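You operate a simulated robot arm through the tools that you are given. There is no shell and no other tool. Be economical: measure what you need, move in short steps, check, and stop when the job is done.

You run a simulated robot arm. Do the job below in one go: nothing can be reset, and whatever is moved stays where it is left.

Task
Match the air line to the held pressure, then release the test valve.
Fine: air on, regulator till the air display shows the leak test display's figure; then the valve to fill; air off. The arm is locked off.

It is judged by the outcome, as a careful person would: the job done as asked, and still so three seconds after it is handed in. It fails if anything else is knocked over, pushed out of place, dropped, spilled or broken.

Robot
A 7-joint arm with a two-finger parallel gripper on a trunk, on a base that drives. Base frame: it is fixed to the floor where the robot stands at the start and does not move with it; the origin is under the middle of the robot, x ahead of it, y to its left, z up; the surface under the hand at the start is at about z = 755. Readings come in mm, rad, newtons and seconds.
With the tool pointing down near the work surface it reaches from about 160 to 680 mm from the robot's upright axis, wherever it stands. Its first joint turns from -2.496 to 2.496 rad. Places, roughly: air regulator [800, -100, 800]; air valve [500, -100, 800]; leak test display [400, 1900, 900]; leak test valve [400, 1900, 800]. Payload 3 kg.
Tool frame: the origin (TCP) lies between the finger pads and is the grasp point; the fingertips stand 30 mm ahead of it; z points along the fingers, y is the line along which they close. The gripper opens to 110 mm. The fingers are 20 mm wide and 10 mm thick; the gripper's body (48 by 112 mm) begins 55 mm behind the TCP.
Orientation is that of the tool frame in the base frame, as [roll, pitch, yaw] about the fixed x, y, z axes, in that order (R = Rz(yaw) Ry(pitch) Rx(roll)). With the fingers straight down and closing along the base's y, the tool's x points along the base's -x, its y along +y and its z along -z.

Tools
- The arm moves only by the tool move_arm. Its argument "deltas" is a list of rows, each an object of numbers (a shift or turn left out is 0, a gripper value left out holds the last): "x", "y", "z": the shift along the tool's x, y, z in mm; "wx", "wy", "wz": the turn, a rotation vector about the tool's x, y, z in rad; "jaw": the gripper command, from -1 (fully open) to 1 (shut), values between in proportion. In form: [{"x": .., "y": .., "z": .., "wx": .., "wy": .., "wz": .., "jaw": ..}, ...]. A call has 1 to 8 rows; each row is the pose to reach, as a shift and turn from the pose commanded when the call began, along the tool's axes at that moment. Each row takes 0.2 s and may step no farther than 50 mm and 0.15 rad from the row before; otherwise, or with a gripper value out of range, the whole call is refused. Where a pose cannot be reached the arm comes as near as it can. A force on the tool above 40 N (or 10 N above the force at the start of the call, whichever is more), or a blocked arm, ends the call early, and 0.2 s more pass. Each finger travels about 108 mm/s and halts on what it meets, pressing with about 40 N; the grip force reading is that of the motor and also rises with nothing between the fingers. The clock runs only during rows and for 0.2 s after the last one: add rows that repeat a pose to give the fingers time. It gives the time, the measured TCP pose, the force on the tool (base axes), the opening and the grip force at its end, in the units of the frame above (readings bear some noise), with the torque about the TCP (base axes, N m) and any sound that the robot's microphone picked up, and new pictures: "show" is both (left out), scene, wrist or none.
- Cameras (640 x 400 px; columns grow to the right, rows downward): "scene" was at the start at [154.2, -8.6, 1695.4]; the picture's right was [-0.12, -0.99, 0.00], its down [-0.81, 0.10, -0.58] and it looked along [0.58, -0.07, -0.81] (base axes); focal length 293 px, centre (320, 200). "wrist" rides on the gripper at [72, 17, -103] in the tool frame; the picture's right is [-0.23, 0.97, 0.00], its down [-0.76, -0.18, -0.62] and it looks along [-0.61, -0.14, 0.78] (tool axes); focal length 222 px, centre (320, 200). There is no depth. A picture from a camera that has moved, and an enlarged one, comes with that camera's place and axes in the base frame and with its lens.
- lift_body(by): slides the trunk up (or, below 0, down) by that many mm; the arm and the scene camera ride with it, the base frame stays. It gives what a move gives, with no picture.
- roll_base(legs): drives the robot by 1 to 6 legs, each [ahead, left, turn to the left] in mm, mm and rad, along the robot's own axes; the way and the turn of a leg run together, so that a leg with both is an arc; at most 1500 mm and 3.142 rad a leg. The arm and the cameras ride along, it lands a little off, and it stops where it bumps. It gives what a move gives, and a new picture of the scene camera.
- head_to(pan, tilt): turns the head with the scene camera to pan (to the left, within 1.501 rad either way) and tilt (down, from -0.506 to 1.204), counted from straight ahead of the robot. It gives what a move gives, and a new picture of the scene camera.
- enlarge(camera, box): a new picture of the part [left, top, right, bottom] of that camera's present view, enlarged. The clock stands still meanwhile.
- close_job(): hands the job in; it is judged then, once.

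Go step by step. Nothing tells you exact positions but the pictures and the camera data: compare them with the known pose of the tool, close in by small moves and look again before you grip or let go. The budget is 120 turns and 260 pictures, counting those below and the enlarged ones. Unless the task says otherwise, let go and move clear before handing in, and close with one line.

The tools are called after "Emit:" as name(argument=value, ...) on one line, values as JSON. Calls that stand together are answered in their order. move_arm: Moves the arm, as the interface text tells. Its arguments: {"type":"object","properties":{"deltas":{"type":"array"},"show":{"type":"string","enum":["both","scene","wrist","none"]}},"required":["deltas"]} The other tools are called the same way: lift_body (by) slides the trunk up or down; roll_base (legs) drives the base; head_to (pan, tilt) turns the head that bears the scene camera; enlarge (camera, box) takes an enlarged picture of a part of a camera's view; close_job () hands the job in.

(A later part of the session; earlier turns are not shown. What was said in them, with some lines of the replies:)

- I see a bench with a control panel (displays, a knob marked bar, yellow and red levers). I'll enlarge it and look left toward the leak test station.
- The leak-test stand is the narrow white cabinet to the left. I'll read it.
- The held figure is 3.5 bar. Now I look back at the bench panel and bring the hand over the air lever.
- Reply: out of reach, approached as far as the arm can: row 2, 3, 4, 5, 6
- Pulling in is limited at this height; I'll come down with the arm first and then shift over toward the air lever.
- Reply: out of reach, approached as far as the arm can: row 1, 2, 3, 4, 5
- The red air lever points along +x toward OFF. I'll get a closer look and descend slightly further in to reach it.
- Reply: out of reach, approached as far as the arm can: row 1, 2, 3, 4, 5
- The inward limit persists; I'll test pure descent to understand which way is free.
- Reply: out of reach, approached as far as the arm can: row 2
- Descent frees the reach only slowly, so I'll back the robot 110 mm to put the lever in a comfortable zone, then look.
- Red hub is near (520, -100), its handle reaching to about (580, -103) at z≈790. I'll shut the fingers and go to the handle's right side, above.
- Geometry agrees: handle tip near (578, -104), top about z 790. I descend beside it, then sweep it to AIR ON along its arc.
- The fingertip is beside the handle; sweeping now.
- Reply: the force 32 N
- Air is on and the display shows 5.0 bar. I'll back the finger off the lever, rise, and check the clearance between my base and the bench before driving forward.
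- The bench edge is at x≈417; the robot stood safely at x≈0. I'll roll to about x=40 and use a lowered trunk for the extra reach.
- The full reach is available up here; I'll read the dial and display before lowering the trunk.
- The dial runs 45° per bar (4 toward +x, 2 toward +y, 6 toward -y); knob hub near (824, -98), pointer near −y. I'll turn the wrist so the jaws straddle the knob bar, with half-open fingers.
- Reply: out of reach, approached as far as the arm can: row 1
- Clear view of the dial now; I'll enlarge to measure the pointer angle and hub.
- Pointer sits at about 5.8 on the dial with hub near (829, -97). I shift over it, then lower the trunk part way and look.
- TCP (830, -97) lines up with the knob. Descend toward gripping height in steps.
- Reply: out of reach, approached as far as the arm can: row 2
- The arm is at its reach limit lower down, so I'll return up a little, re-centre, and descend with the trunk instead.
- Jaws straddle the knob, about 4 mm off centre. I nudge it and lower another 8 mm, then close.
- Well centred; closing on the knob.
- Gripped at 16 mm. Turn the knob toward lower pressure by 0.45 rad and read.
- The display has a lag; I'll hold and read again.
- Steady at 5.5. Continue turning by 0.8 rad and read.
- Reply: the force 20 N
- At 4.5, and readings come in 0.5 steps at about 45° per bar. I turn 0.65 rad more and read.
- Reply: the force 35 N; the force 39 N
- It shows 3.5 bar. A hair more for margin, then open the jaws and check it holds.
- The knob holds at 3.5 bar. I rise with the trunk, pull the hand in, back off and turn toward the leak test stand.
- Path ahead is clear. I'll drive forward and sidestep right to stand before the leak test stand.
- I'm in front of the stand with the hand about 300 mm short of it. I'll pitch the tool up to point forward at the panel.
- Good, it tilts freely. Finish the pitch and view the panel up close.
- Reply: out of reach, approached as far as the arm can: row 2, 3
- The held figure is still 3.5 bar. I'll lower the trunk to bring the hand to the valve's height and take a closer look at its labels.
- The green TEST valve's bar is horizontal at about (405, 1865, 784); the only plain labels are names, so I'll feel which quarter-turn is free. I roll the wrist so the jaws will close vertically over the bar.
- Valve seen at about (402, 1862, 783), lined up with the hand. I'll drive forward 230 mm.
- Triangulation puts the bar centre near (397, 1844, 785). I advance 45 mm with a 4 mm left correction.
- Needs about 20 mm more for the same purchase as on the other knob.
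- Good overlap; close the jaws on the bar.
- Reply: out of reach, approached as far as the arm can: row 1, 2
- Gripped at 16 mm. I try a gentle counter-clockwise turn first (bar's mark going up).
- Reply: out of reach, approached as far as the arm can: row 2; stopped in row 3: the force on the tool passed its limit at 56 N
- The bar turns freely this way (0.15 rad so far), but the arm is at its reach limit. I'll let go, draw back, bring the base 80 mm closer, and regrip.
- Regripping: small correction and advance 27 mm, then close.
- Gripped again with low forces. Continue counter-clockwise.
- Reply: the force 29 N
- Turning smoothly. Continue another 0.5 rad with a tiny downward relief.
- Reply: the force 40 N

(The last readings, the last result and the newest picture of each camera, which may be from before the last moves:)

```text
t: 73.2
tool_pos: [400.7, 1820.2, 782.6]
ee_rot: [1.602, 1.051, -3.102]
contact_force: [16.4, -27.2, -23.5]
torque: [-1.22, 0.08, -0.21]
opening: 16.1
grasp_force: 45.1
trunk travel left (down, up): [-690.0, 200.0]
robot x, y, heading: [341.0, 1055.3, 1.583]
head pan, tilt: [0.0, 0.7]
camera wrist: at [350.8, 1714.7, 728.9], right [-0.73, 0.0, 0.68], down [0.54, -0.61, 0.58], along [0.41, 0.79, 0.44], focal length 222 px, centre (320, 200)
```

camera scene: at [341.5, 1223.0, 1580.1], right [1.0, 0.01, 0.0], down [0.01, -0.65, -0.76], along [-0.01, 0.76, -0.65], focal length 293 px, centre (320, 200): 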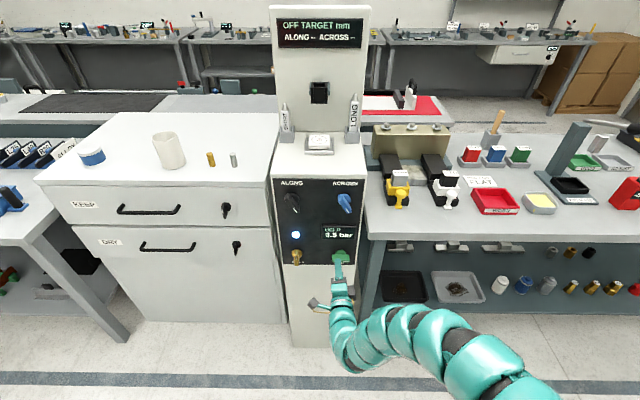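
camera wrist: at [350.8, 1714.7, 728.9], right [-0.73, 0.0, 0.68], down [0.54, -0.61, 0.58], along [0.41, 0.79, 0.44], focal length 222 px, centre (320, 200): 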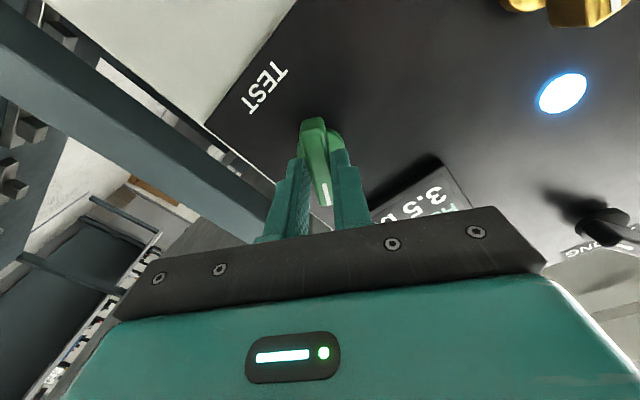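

Keep going to a full quarter turn, with small relief in the direction of the load.

Emit:
move_arm(deltas=[{"x": 0.7, "y": -2.5, "z": -1, "wz": -0.1}, {"x": 0.7, "y": -2.5, "z": -1, "wz": -0.2}, {"x": 0.7, "y": -2.5, "z": -1, "wz": -0.3}, {"x": 0.7, "y": -2.5, "z": -1, "wz": -0.4}, {"x": 0.7, "y": -2.5, "z": -1, "wz": -0.5}])

Emit:
enlarge(camera="scene", box=[265, 170, 375, 280])

```text
t: 74.4
tool_pos: [401.6, 1821.1, 781.3]
ee_rot: [2.107, 1.548, -2.594]
contact_force: [18.4, -12.9, -16.9]
torque: [-1.29, 0.01, -0.63]
opening: 15.8
grasp_force: 45.2
trunk travel left (down, up): [-690.0, 200.0]
robot x, y, heading: [344.8, 1052.9, 1.582]
head pan, tilt: [0.0, 0.7]
camera scene: at [344.1, 1222.0, 1580.2], right [1.0, 0.01, 0.0], down [0.01, -0.64, -0.76], along [-0.01, 0.76, -0.64], focal length 293 px, centre (320, 200)
camera wrist: at [384.8, 1715.3, 710.5], right [-0.97, -0.01, 0.25], down [0.2, -0.61, 0.77], along [0.14, 0.79, 0.59], focal length 222 px, centre (320, 200)
```

scene: 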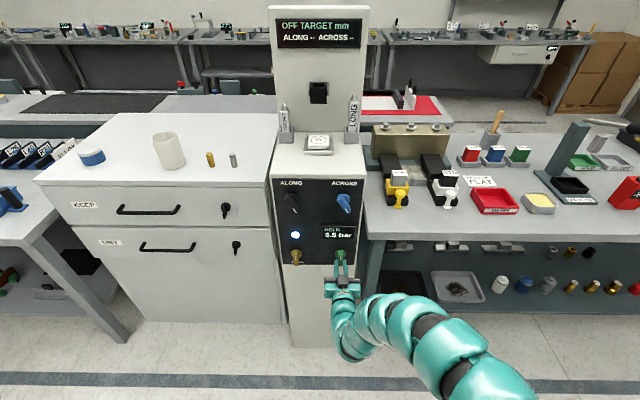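
wrist: 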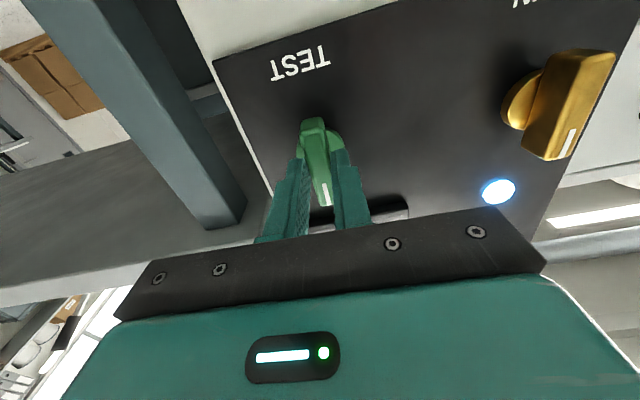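

```text
3.64 times, centred on (320, 225) of scene
camera zoom: at [344.1, 1222.0, 1580.2], right [1.0, 0.01, 0.0], down [0.01, -0.64, -0.76], along [-0.01, 0.76, -0.64], focal length 1066 px, centre (320, 109)
```

zoom: 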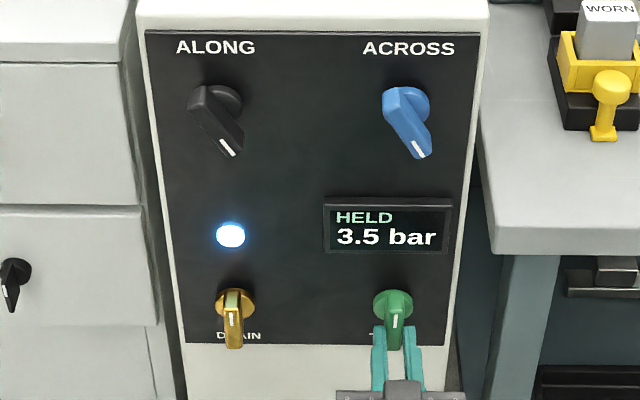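

The bar is now vertical and the held figure still 3.5. I'll probe a little further to feel whether this is the end stop.

Emit:
move_arm(deltas=[{"wz": -0.06}, {"wz": -0.12}, {"wz": -0.12}])

Emit:
enlarge(camera="scene", box=[265, 170, 375, 280])

```text
t: 75.2
tool_pos: [402.1, 1820.7, 781.3]
ee_rot: [-1.678, 1.472, -0.096]
contact_force: [20.8, -1.8, -11.3]
torque: [-0.26, 1.14, -0.76]
opening: 17.3
grasp_force: 44.6
trunk travel left (down, up): [-690.0, 200.0]
robot x, y, heading: [345.3, 1057.8, 1.587]
head pan, tilt: [0.0, 0.7]
camera scene: at [344.4, 1222.4, 1580.2], right [1.0, 0.01, 0.0], down [0.01, -0.64, -0.76], along [-0.01, 0.76, -0.64], focal length 293 px, centre (320, 200)
camera wrist: at [393.5, 1715.6, 709.3], right [-0.99, -0.01, 0.13], down [0.11, -0.61, 0.78], along [0.07, 0.79, 0.61], focal length 222 px, centre (320, 200)
```

scene: 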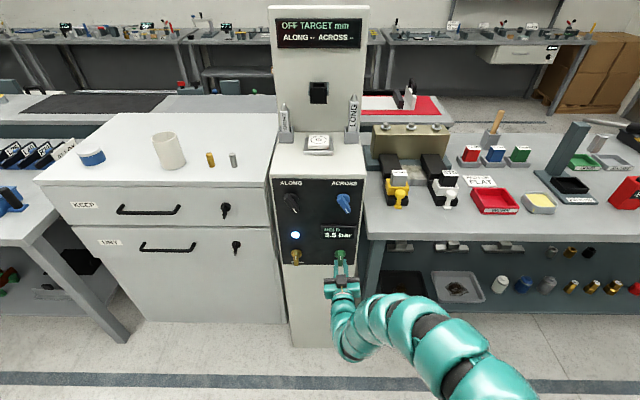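
wrist: 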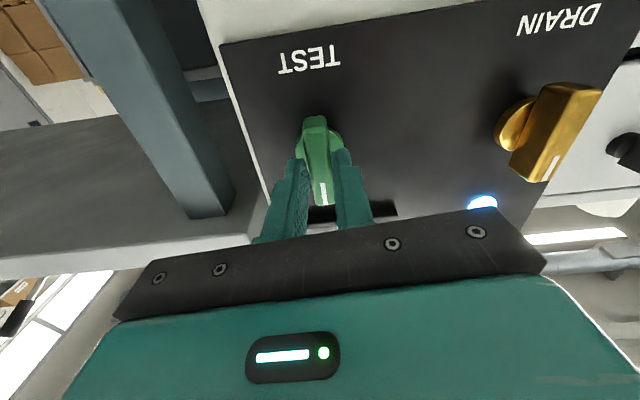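

```text
3.64 times, centred on (320, 225) of scene
camera zoom: at [344.4, 1222.4, 1580.2], right [1.0, 0.01, 0.0], down [0.01, -0.64, -0.76], along [-0.01, 0.76, -0.64], focal length 1066 px, centre (320, 109)
```

zoom: 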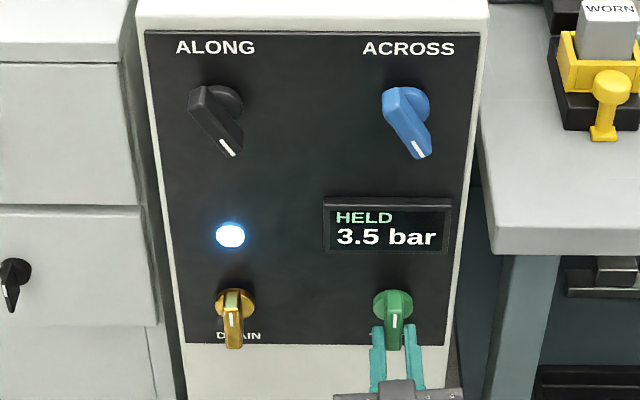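

Turning torque builds and the jaws ride on the bar: vertical is the end stop, so the valve has made its full quarter turn to fill. I undo the probe, let go and back out.

Emit:
move_arm(deltas=[{"wz": 0.1}, {"wz": 0.1, "jaw": 0.5}, {"wz": 0.1, "jaw": 0}, {"wz": 0.1, "jaw": -0.2}, {"wz": 0.1, "z": -40}, {"wz": 0.1, "z": -80}, {"wz": 0.1, "z": -110}, {"wz": 0.1, "z": -110}])

Emit:
enlarge(camera="scene", box=[265, 170, 375, 280])

Emit:
enlarge(camera="wrist", box=[230, 0, 460, 170])

```text
t: 77.0
tool_pos: [394.0, 1721.6, 769.8]
ee_rot: [-3.127, 1.561, -1.541]
contact_force: [-0.2, 0.4, 0.7]
torque: [0.0, 0.04, -0.02]
opening: 66.1
grasp_force: 0.1
out of reach, approached as far as the arm can: row 7, 8
trunk travel left (down, up): [-690.0, 200.0]
robot x, y, heading: [337.9, 1053.3, 1.586]
head pan, tilt: [0.0, 0.7]
camera scene: at [339.8, 1220.9, 1580.4], right [1.0, 0.01, 0.0], down [0.01, -0.64, -0.77], along [-0.01, 0.76, -0.64], focal length 293 px, centre (320, 200)
camera wrist: at [380.4, 1616.9, 698.0], right [-0.97, -0.01, 0.23], down [0.19, -0.61, 0.77], along [0.13, 0.79, 0.6], focal length 222 px, centre (320, 200)
```

scene: 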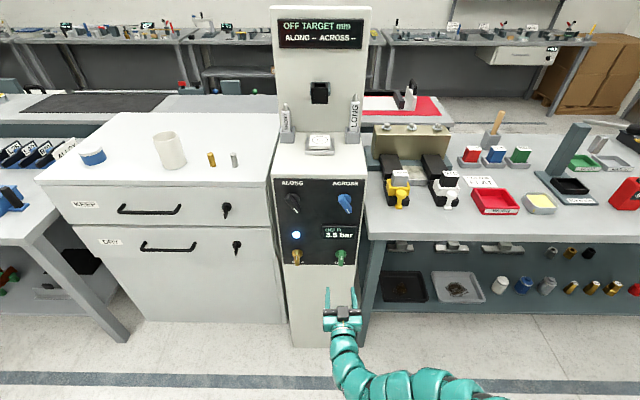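
wrist: 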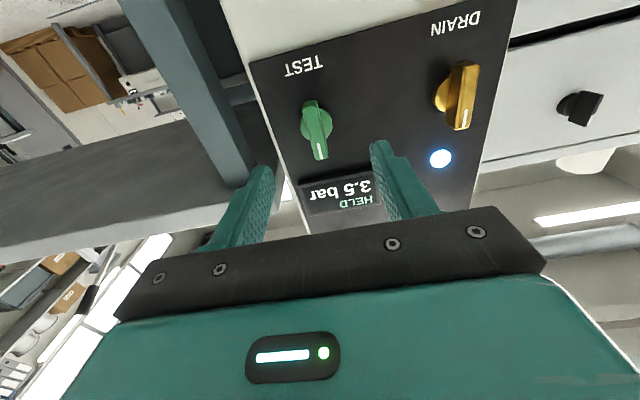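

```text
3.64 times, centred on (320, 225) of scene
camera zoom: at [339.8, 1220.9, 1580.4], right [1.0, 0.01, 0.0], down [0.01, -0.64, -0.77], along [-0.01, 0.76, -0.64], focal length 1066 px, centre (320, 109)
```

zoom: 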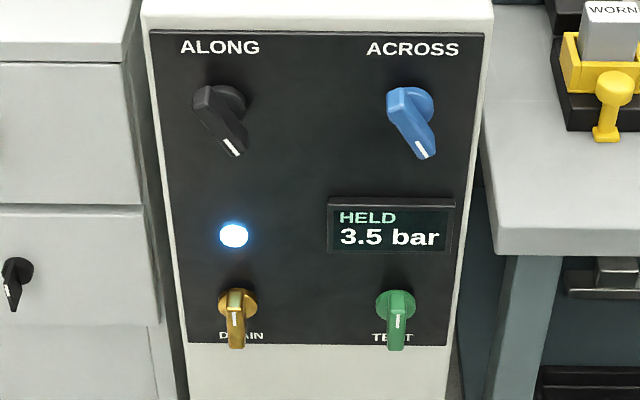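

```text
2.35 times, centred on (345, 85) of wrist
camera zoom: at [380.4, 1616.9, 698.0], right [-0.97, -0.01, 0.23], down [0.19, -0.61, 0.77], along [0.13, 0.79, 0.6], focal length 523 px, centre (261, 471)
```

zoom: 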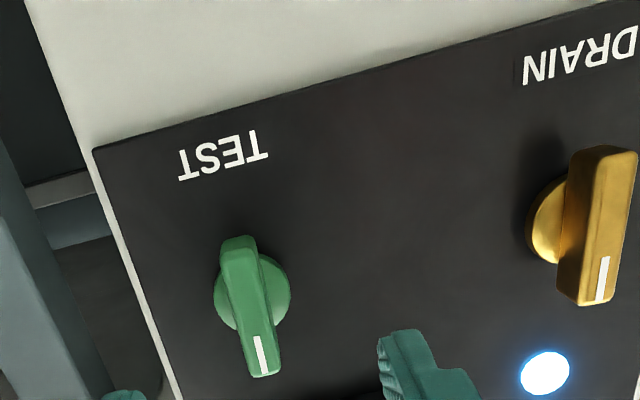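

The TEST bar stands upright on its stop, held reads 3.5. Now back away, fold the tool down again, and return to the bench.

Emit:
roll_base(legs=[[-350, 0, 0]])

Emit:
lift_body(by=135)

Emit:
move_arm(deltas=[{"wy": 0.14, "z": 10, "x": -15}, {"wy": 0.28, "z": 20, "x": -30}, {"wy": 0.42, "z": 30, "x": -45}, {"wy": 0.56, "z": 40, "x": -60}, {"wy": 0.7, "z": 40, "x": -75}, {"wy": 0.84, "z": 40, "x": -90}, {"wy": 0.98, "z": 40, "x": -105}, {"wy": 1.12, "z": 40, "x": -120}], show="none")

Emit:
move_arm(deltas=[{"wy": 0.14}, {"wy": 0.28}, {"wy": 0.42}, {"wy": 0.447}], show="scene")

```text
t: 79.3
tool_pos: [398.2, 1366.5, 769.1]
ee_rot: [3.051, 1.559, -1.641]
contact_force: [-0.5, -1.0, 0.3]
torque: [-0.03, 0.0, 0.02]
opening: 66.1
grasp_force: 0.2
trunk travel left (down, up): [-690.0, 200.0]
robot x, y, heading: [344.7, 703.7, 1.593]
head pan, tilt: [0.0, 0.7]
camera scene: at [346.7, 865.1, 1580.4], right [1.0, 0.02, 0.0], down [0.01, -0.64, -0.77], along [-0.02, 0.77, -0.64], focal length 293 px, centre (320, 200)
```

scene: 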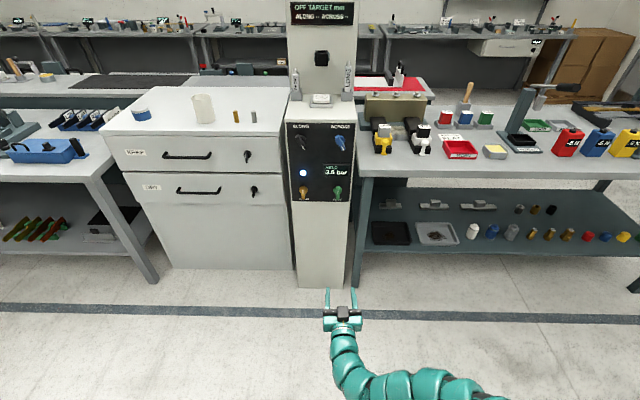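

```text
t: 80.9
tool_pos: [398.9, 1367.9, 903.6]
ee_rot: [3.062, 1.558, -1.631]
contact_force: [0.7, -0.3, 0.2]
torque: [-0.01, -0.03, 0.01]
opening: 66.1
grasp_force: 0.1
trunk travel left (down, up): [-825.0, 65.0]
robot x, y, heading: [352.0, 702.0, 1.594]
head pan, tilt: [0.0, 0.7]
```

```text
t: 82.7
tool_pos: [390.8, 1435.7, 1014.8]
ee_rot: [3.14, 0.436, -1.549]
contact_force: [0.3, 0.4, -0.5]
torque: [0.0, 0.03, 0.03]
opening: 66.1
grasp_force: 0.2
out of reach, approached as far as the arm can: row 1, 2, 3, 4, 5, 6, 7, 8
trunk travel left (down, up): [-825.0, 65.0]
robot x, y, heading: [343.6, 700.6, 1.592]
head pan, tilt: [0.0, 0.7]
```

```text
t: 83.7
tool_pos: [390.0, 1433.5, 1016.5]
ee_rot: [-3.141, -0.004, -1.552]
contact_force: [-0.6, 0.0, -0.6]
torque: [0.0, 0.03, 0.0]
opening: 66.1
grasp_force: 0.1
trunk travel left (down, up): [-825.0, 65.0]
robot x, y, heading: [346.0, 701.5, 1.592]
head pan, tilt: [0.0, 0.7]
camera scene: at [345.9, 865.0, 1715.4], right [1.0, 0.02, 0.0], down [0.01, -0.64, -0.77], along [-0.02, 0.77, -0.64], focal length 293 px, centre (320, 200)
```

scene: 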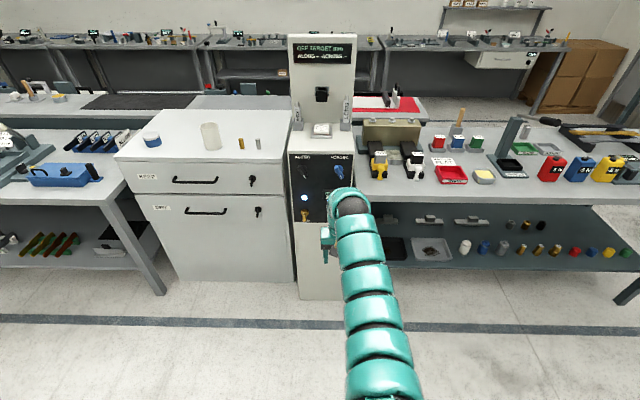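

Tool is down and high. Drive the way back to the bench.

Emit:
roll_base(legs=[[0, 545, 0], [-700, 0, 0], [0, 0, -1.592]])

Emit:
head_to(pan=0.0, tilt=0.9)

```text
t: 94.2
tool_pos: [549.7, -72.6, 1013.8]
ee_rot: [3.141, -0.006, -3.133]
contact_force: [-0.1, -0.2, 0.0]
torque: [-0.03, 0.0, -0.05]
opening: 66.0
grasp_force: 0.0
trunk travel left (down, up): [-825.0, 65.0]
robot x, y, heading: [-186.0, -22.1, 0.015]
head pan, tilt: [0.0, 0.7]
camera scene: at [-16.9, -20.5, 1715.3], right [0.01, -1.0, 0.0], down [-0.64, -0.01, -0.76], along [0.76, 0.01, -0.64], focal length 293 px, centre (320, 200)
```

scene: 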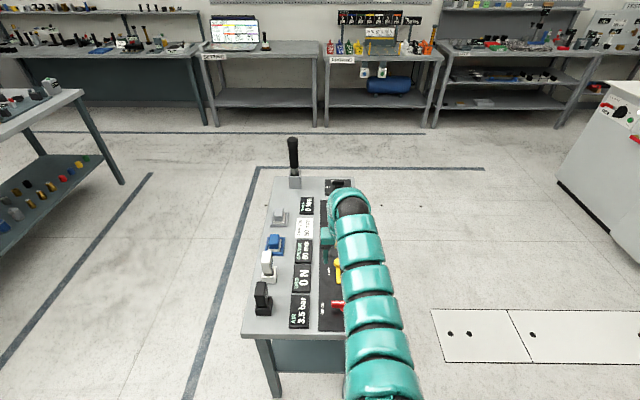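

```text
t: 94.9
tool_pos: [549.7, -71.8, 1014.5]
ee_rot: [-3.141, -0.006, -3.133]
contact_force: [0.9, -0.2, -0.8]
torque: [0.0, 0.0, 0.02]
opening: 66.3
grasp_force: 0.0
trunk travel left (down, up): [-825.0, 65.0]
robot x, y, heading: [-182.4, -24.0, 0.009]
head pan, tilt: [0.0, 0.901]
camera scene: at [-26.2, -20.4, 1699.2], right [0.01, -1.0, 0.0], down [-0.78, -0.01, -0.62], along [0.62, 0.01, -0.78], focal length 293 px, centre (320, 200)
```

scene: 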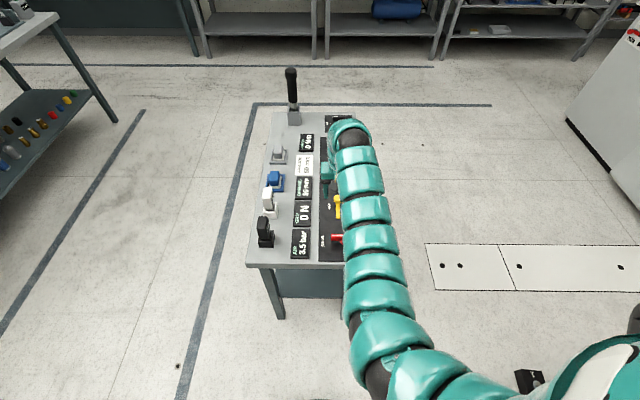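

Air still 3.5 bar. I'll roll 64 mm closer, shut the fingers, and descend toward the near side of the red lever.

Emit:
roll_base(legs=[[64, 0, 0]])

Emit:
move_arm(deltas=[{"z": 30, "jaw": 1}, {"z": 60}, {"z": 90}, {"z": 120}, {"z": 140}], show="none")

Emit:
move_arm(deltas=[{"x": 30, "y": 2}, {"x": 60, "y": 4}, {"x": 90, "y": 6}, {"x": 120, "y": 8}, {"x": 138, "y": 10}])

```text
t: 95.9
tool_pos: [615.5, -70.9, 1014.0]
ee_rot: [3.14, -0.008, -3.13]
contact_force: [0.3, 0.0, -0.4]
torque: [-0.01, 0.04, 0.01]
opening: 66.2
grasp_force: 0.1
trunk travel left (down, up): [-825.0, 65.0]
robot x, y, heading: [-118.3, -21.4, 0.012]
head pan, tilt: [0.0, 0.901]
camera scene: at [41.0, -19.5, 1698.9], right [0.01, -1.0, 0.0], down [-0.78, -0.01, -0.62], along [0.62, 0.01, -0.78], focal length 293 px, centre (320, 200)
```

scene: 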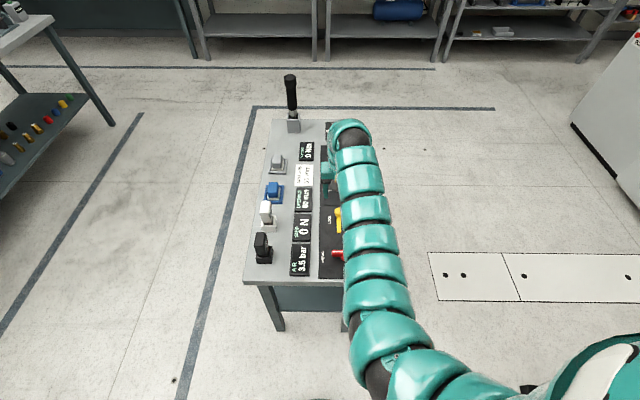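

```text
t: 97.1
tool_pos: [590.3, -64.4, 881.6]
ee_rot: [-3.141, -0.001, -3.134]
contact_force: [0.0, -0.8, 0.4]
torque: [0.02, 0.01, -0.01]
opening: 0.1
grasp_force: 37.2
out of reach, approached as far as the arm can: row 1, 2, 3, 4, 5
trunk travel left (down, up): [-825.0, 65.0]
robot x, y, heading: [-117.2, -19.8, 0.012]
head pan, tilt: [0.0, 0.901]
```

```text
t: 98.3
tool_pos: [459.6, -52.9, 876.2]
ee_rot: [-3.142, -0.007, -3.132]
contact_force: [0.1, 0.2, 0.2]
torque: [0.0, 0.0, -0.01]
opening: 0.0
grasp_force: 37.2
out of reach, approached as far as the arm can: row 5
trunk travel left (down, up): [-825.0, 65.0]
robot x, y, heading: [-120.3, -20.5, 0.013]
head pan, tilt: [0.0, 0.901]
camera scene: at [38.9, -19.3, 1699.1], right [0.01, -1.0, 0.0], down [-0.78, -0.01, -0.62], along [0.62, 0.01, -0.78], focal length 293 px, centre (320, 200)
camera wrist: at [387.6, -37.7, 979.1], right [0.22, 0.98, 0.0], down [0.77, -0.17, 0.62], along [0.6, -0.14, -0.79], focal length 222 px, centre (320, 200)
```

scene: 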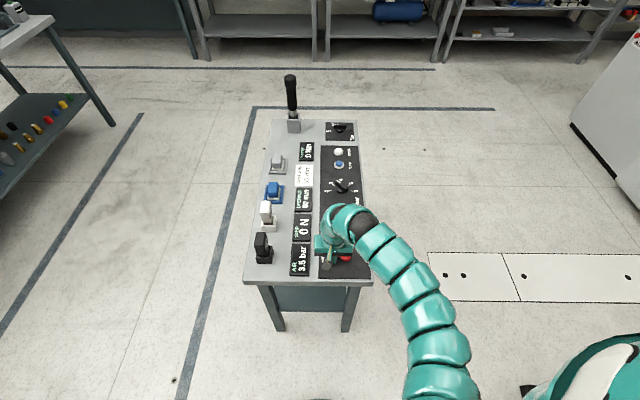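
wrist: 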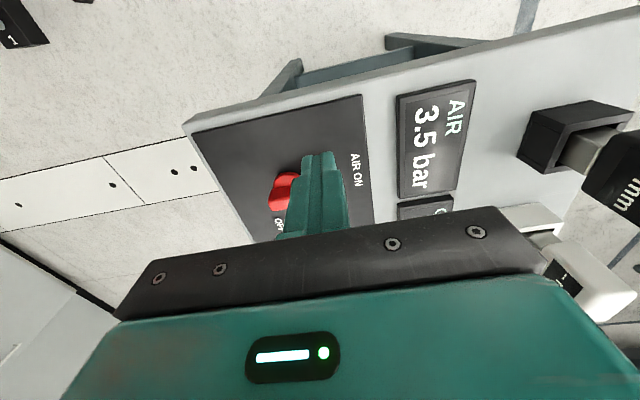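

Finger is on the near side of the lever, clear of it. Descend to lever height at (482, -60).

Emit:
move_arm(deltas=[{"x": -20, "y": -6, "z": 20}, {"x": -22, "y": -7, "z": 45}, {"x": -22, "y": -7, "z": 65}])

Emit:
enlarge(camera="scene", box=[280, 190, 390, 290])

```text
t: 99.1
tool_pos: [481.8, -60.5, 813.5]
ee_rot: [-3.142, -0.006, -3.131]
contact_force: [0.3, 0.0, 0.2]
torque: [-0.02, 0.02, 0.0]
opening: 0.0
grasp_force: 37.4
trunk travel left (down, up): [-825.0, 65.0]
robot x, y, heading: [-120.6, -22.1, 0.012]
head pan, tilt: [0.0, 0.901]
camera scene: at [39.0, -18.9, 1699.1], right [0.01, -1.0, 0.0], down [-0.78, -0.01, -0.62], along [0.62, 0.01, -0.78], focal length 293 px, centre (320, 200)
camera wrist: at [410.8, -44.4, 917.0], right [0.22, 0.98, 0.0], down [0.77, -0.17, 0.62], along [0.6, -0.13, -0.79], focal length 222 px, centre (320, 200)
```

scene: 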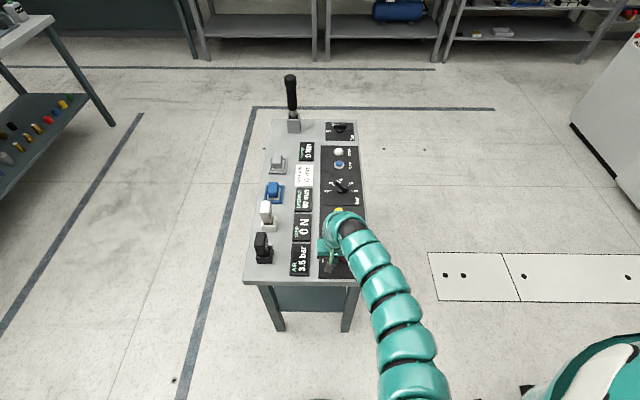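
wrist: 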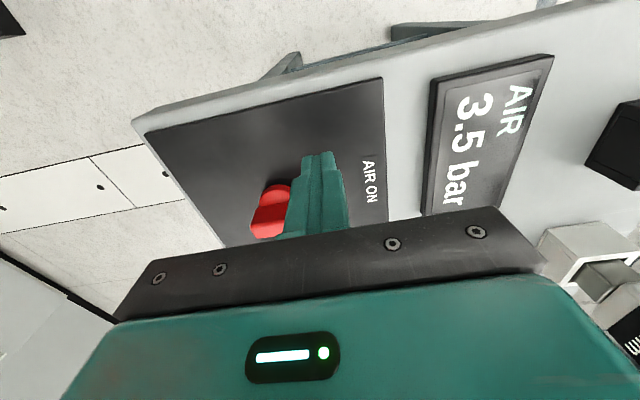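

```text
4.00 times, centred on (335, 240) of scene
camera zoom: at [39.0, -18.9, 1699.1], right [0.01, -1.0, 0.0], down [-0.78, -0.01, -0.62], along [0.62, 0.01, -0.78], focal length 1172 px, centre (260, 40)
```

zoom: 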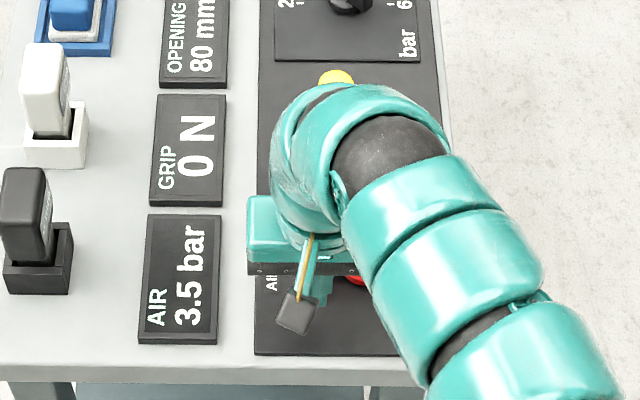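

Now sweep the lever back along its arc to OFF.

Emit:
move_arm(deltas=[{"x": -18}, {"x": -30, "y": 3}, {"x": -42, "y": 4}, {"x": -54, "y": 2}, {"x": -64, "y": -4}, {"x": -74, "y": -13}, {"x": -80, "y": -22}, {"x": -81, "y": -27}])

Emit:
enlarge(camera="scene", box=[270, 190, 390, 290])

```text
t: 100.9
tool_pos: [558.2, -85.0, 815.6]
ee_rot: [-3.142, -0.004, -3.133]
contact_force: [-0.9, -0.1, 0.2]
torque: [-0.02, 0.0, 0.03]
opening: 0.2
grasp_force: 37.6
out of reach, approached as far as the arm can: row 7, 8
trunk travel left (down, up): [-825.0, 65.0]
robot x, y, heading: [-117.8, -21.4, 0.013]
head pan, tilt: [0.0, 0.901]
camera scene: at [38.6, -19.6, 1699.1], right [0.01, -1.0, 0.0], down [-0.78, -0.01, -0.62], along [0.62, 0.01, -0.78], focal length 293 px, centre (320, 200)
camera wrist: at [486.8, -69.4, 919.1], right [0.22, 0.98, 0.0], down [0.77, -0.17, 0.62], along [0.61, -0.14, -0.78], focal length 222 px, centre (320, 200)
```

scene: 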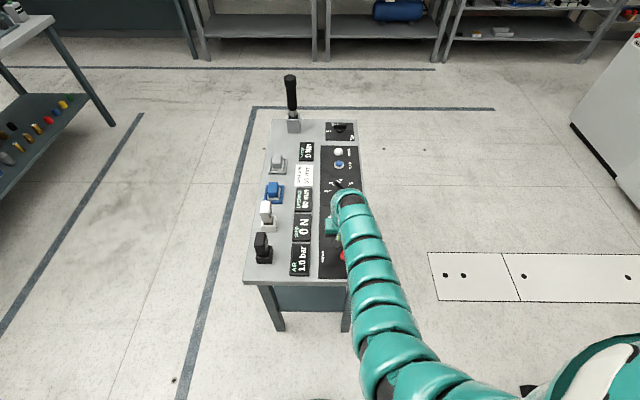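
wrist: 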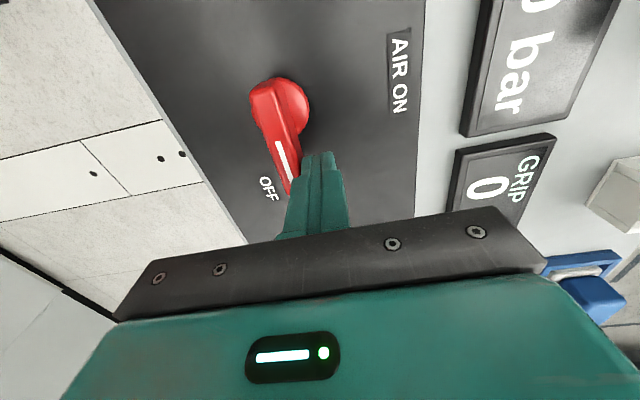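

```text
4.00 times, centred on (330, 240) of scene
camera zoom: at [38.6, -19.6, 1699.1], right [0.01, -1.0, 0.0], down [-0.78, -0.01, -0.62], along [0.62, 0.01, -0.78], focal length 1172 px, centre (280, 40)
```

zoom: 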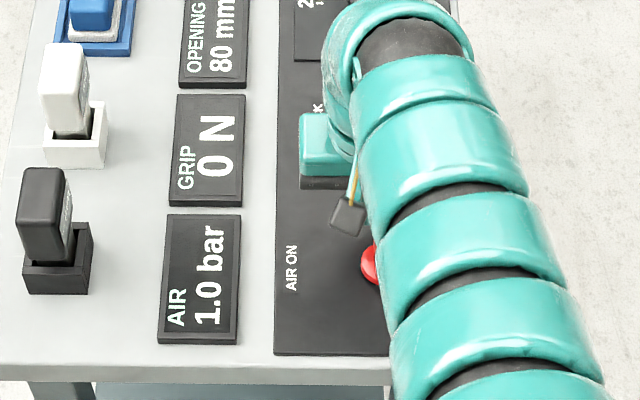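

The lever is at OFF and air is venting (1.0 bar and falling). A small further nudge against the stop, then retreat.

Emit:
move_arm(deltas=[{"x": 3, "y": -4}, {"x": 3, "y": -8}, {"x": 3, "y": -8}], show="wrist")

```text
t: 101.7
tool_pos: [555.6, -88.5, 816.3]
ee_rot: [3.138, -0.003, -3.128]
contact_force: [4.0, 20.6, 2.5]
torque: [0.36, -0.1, -0.16]
opening: 0.0
grasp_force: 37.5
trunk travel left (down, up): [-825.0, 65.0]
robot x, y, heading: [-119.9, -17.8, 0.012]
head pan, tilt: [0.0, 0.901]
camera wrist: at [484.1, -72.6, 919.8], right [0.21, 0.98, 0.0], down [0.77, -0.17, 0.62], along [0.61, -0.13, -0.79], focal length 222 px, centre (320, 200)
```

wrist: 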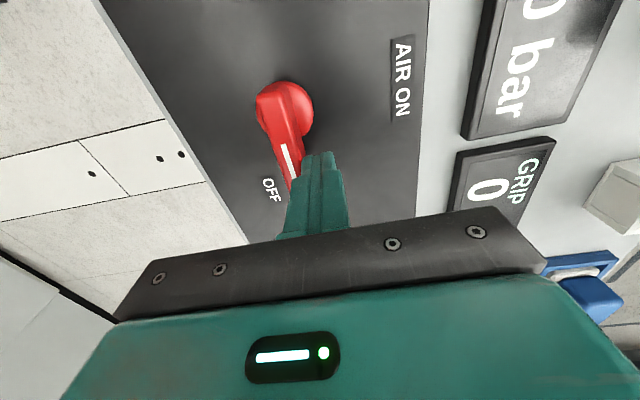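

On the stop. Retreat sideways and up, back the base away, then check everything.

Emit:
move_arm(deltas=[{"y": 15}, {"y": 15, "z": -40}, {"y": 15, "z": -80}, {"y": 15, "z": -120}], show="none")

Emit:
roll_base(legs=[[-280, 0, 0]])

Emit:
enlarge(camera="scene", box=[250, 90, 390, 260])

Emit:
head_to(pan=1.2, tilt=0.45)

```text
t: 102.7
tool_pos: [556.4, -78.3, 937.0]
ee_rot: [-3.141, -0.003, -3.13]
contact_force: [-0.7, -0.6, 0.2]
torque: [-0.01, -0.01, 0.01]
opening: 0.0
grasp_force: 37.6
trunk travel left (down, up): [-825.0, 65.0]
robot x, y, heading: [-116.6, -21.7, 0.012]
head pan, tilt: [0.0, 0.901]
```

```text
t: 104.7
tool_pos: [276.1, -76.5, 936.8]
ee_rot: [3.141, -0.002, -3.122]
contact_force: [-0.6, 0.2, -0.1]
torque: [0.01, -0.02, -0.01]
opening: 0.2
grasp_force: 37.5
trunk travel left (down, up): [-825.0, 65.0]
robot x, y, heading: [-397.2, -27.3, 0.022]
head pan, tilt: [0.0, 0.901]
camera scene: at [-242.6, -22.8, 1699.3], right [0.02, -1.0, 0.0], down [-0.78, -0.02, -0.62], along [0.62, 0.01, -0.78], focal length 293 px, centre (320, 200)
```

scene: 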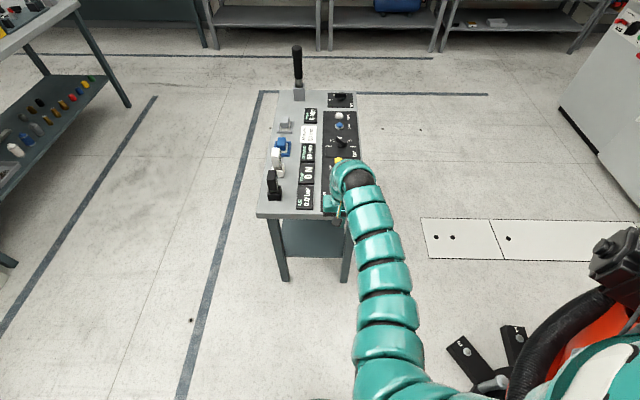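

```text
2.35 times, centred on (320, 175) of scene
camera zoom: at [-242.6, -22.8, 1699.3], right [0.02, -1.0, 0.0], down [-0.78, -0.02, -0.62], along [0.62, 0.01, -0.78], focal length 690 px, centre (320, 259)
```

zoom: 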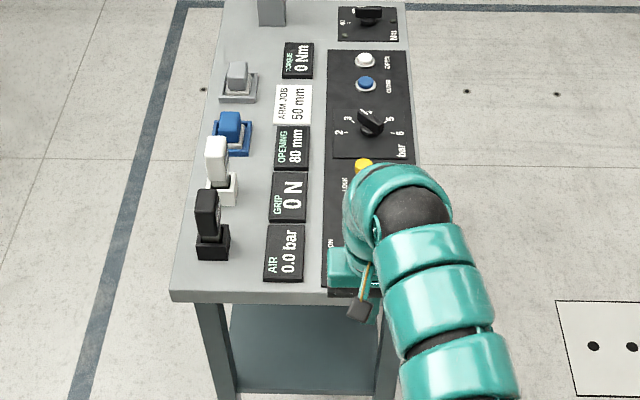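

```text
t: 106.0
tool_pos: [278.7, -76.4, 937.6]
ee_rot: [-3.141, -0.005, -3.119]
contact_force: [0.4, -0.7, -0.8]
torque: [0.0, 0.0, -0.01]
opening: 0.0
grasp_force: 38.2
trunk travel left (down, up): [-825.0, 65.0]
robot x, y, heading: [-399.3, -27.5, 0.025]
head pan, tilt: [1.201, 0.45]
camera scene: at [-285.5, 62.0, 1737.5], right [0.94, -0.34, 0.0], down [-0.15, -0.41, -0.9], along [0.31, 0.85, -0.44], focal length 293 px, centre (320, 200)
```

scene: 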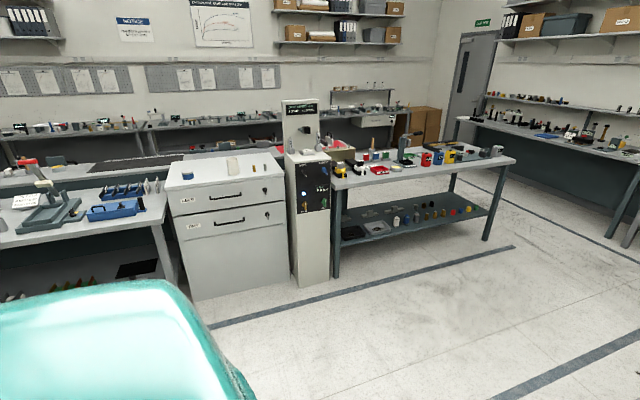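

Air reads 0.0 and the lever is off. One last look at the leak stand and the red lever.

Emit:
enlarge(camera="scene", box=[280, 145, 340, 220])

Emit:
enlarge(camera="wrist", box=[150, 0, 500, 220])

```text
5.33 times, centred on (310, 182) of scene
camera zoom: at [-285.5, 62.0, 1737.5], right [0.94, -0.34, 0.0], down [-0.15, -0.41, -0.9], along [0.31, 0.85, -0.44], focal length 1563 px, centre (373, 293)
```

zoom: 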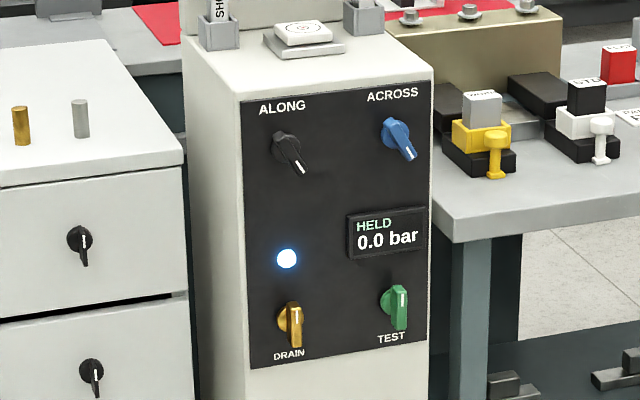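

```text
1.82 times, centred on (325, 110) of wrist
camera zoom: at [205.3, -61.2, 1040.4], right [0.21, 0.98, 0.0], down [0.77, -0.16, 0.62], along [0.61, -0.13, -0.78], focal length 404 px, centre (311, 364)
```

zoom: 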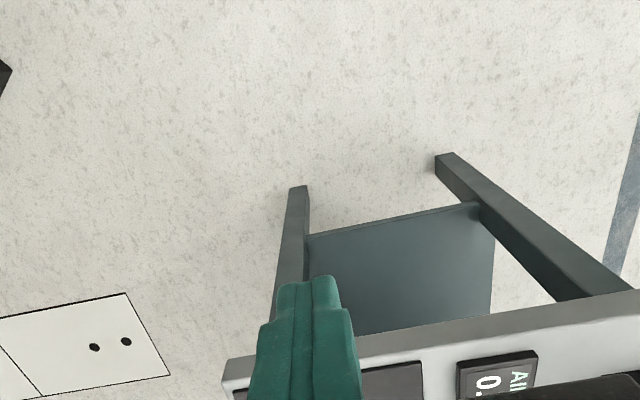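

The held display went to 0.0 together with the air line, which confirms the test valve is at fill. The air valve is at OFF and everything else is where it was, so I hand the job in.

Emit:
close_job()

```text
The job is handed in.
```

I set the air line to 3.5 bar to match the held figure, turned the test valve to fill, then switched the air off. Both displays now read 0.0 bar, and the arm is clear of the bench.
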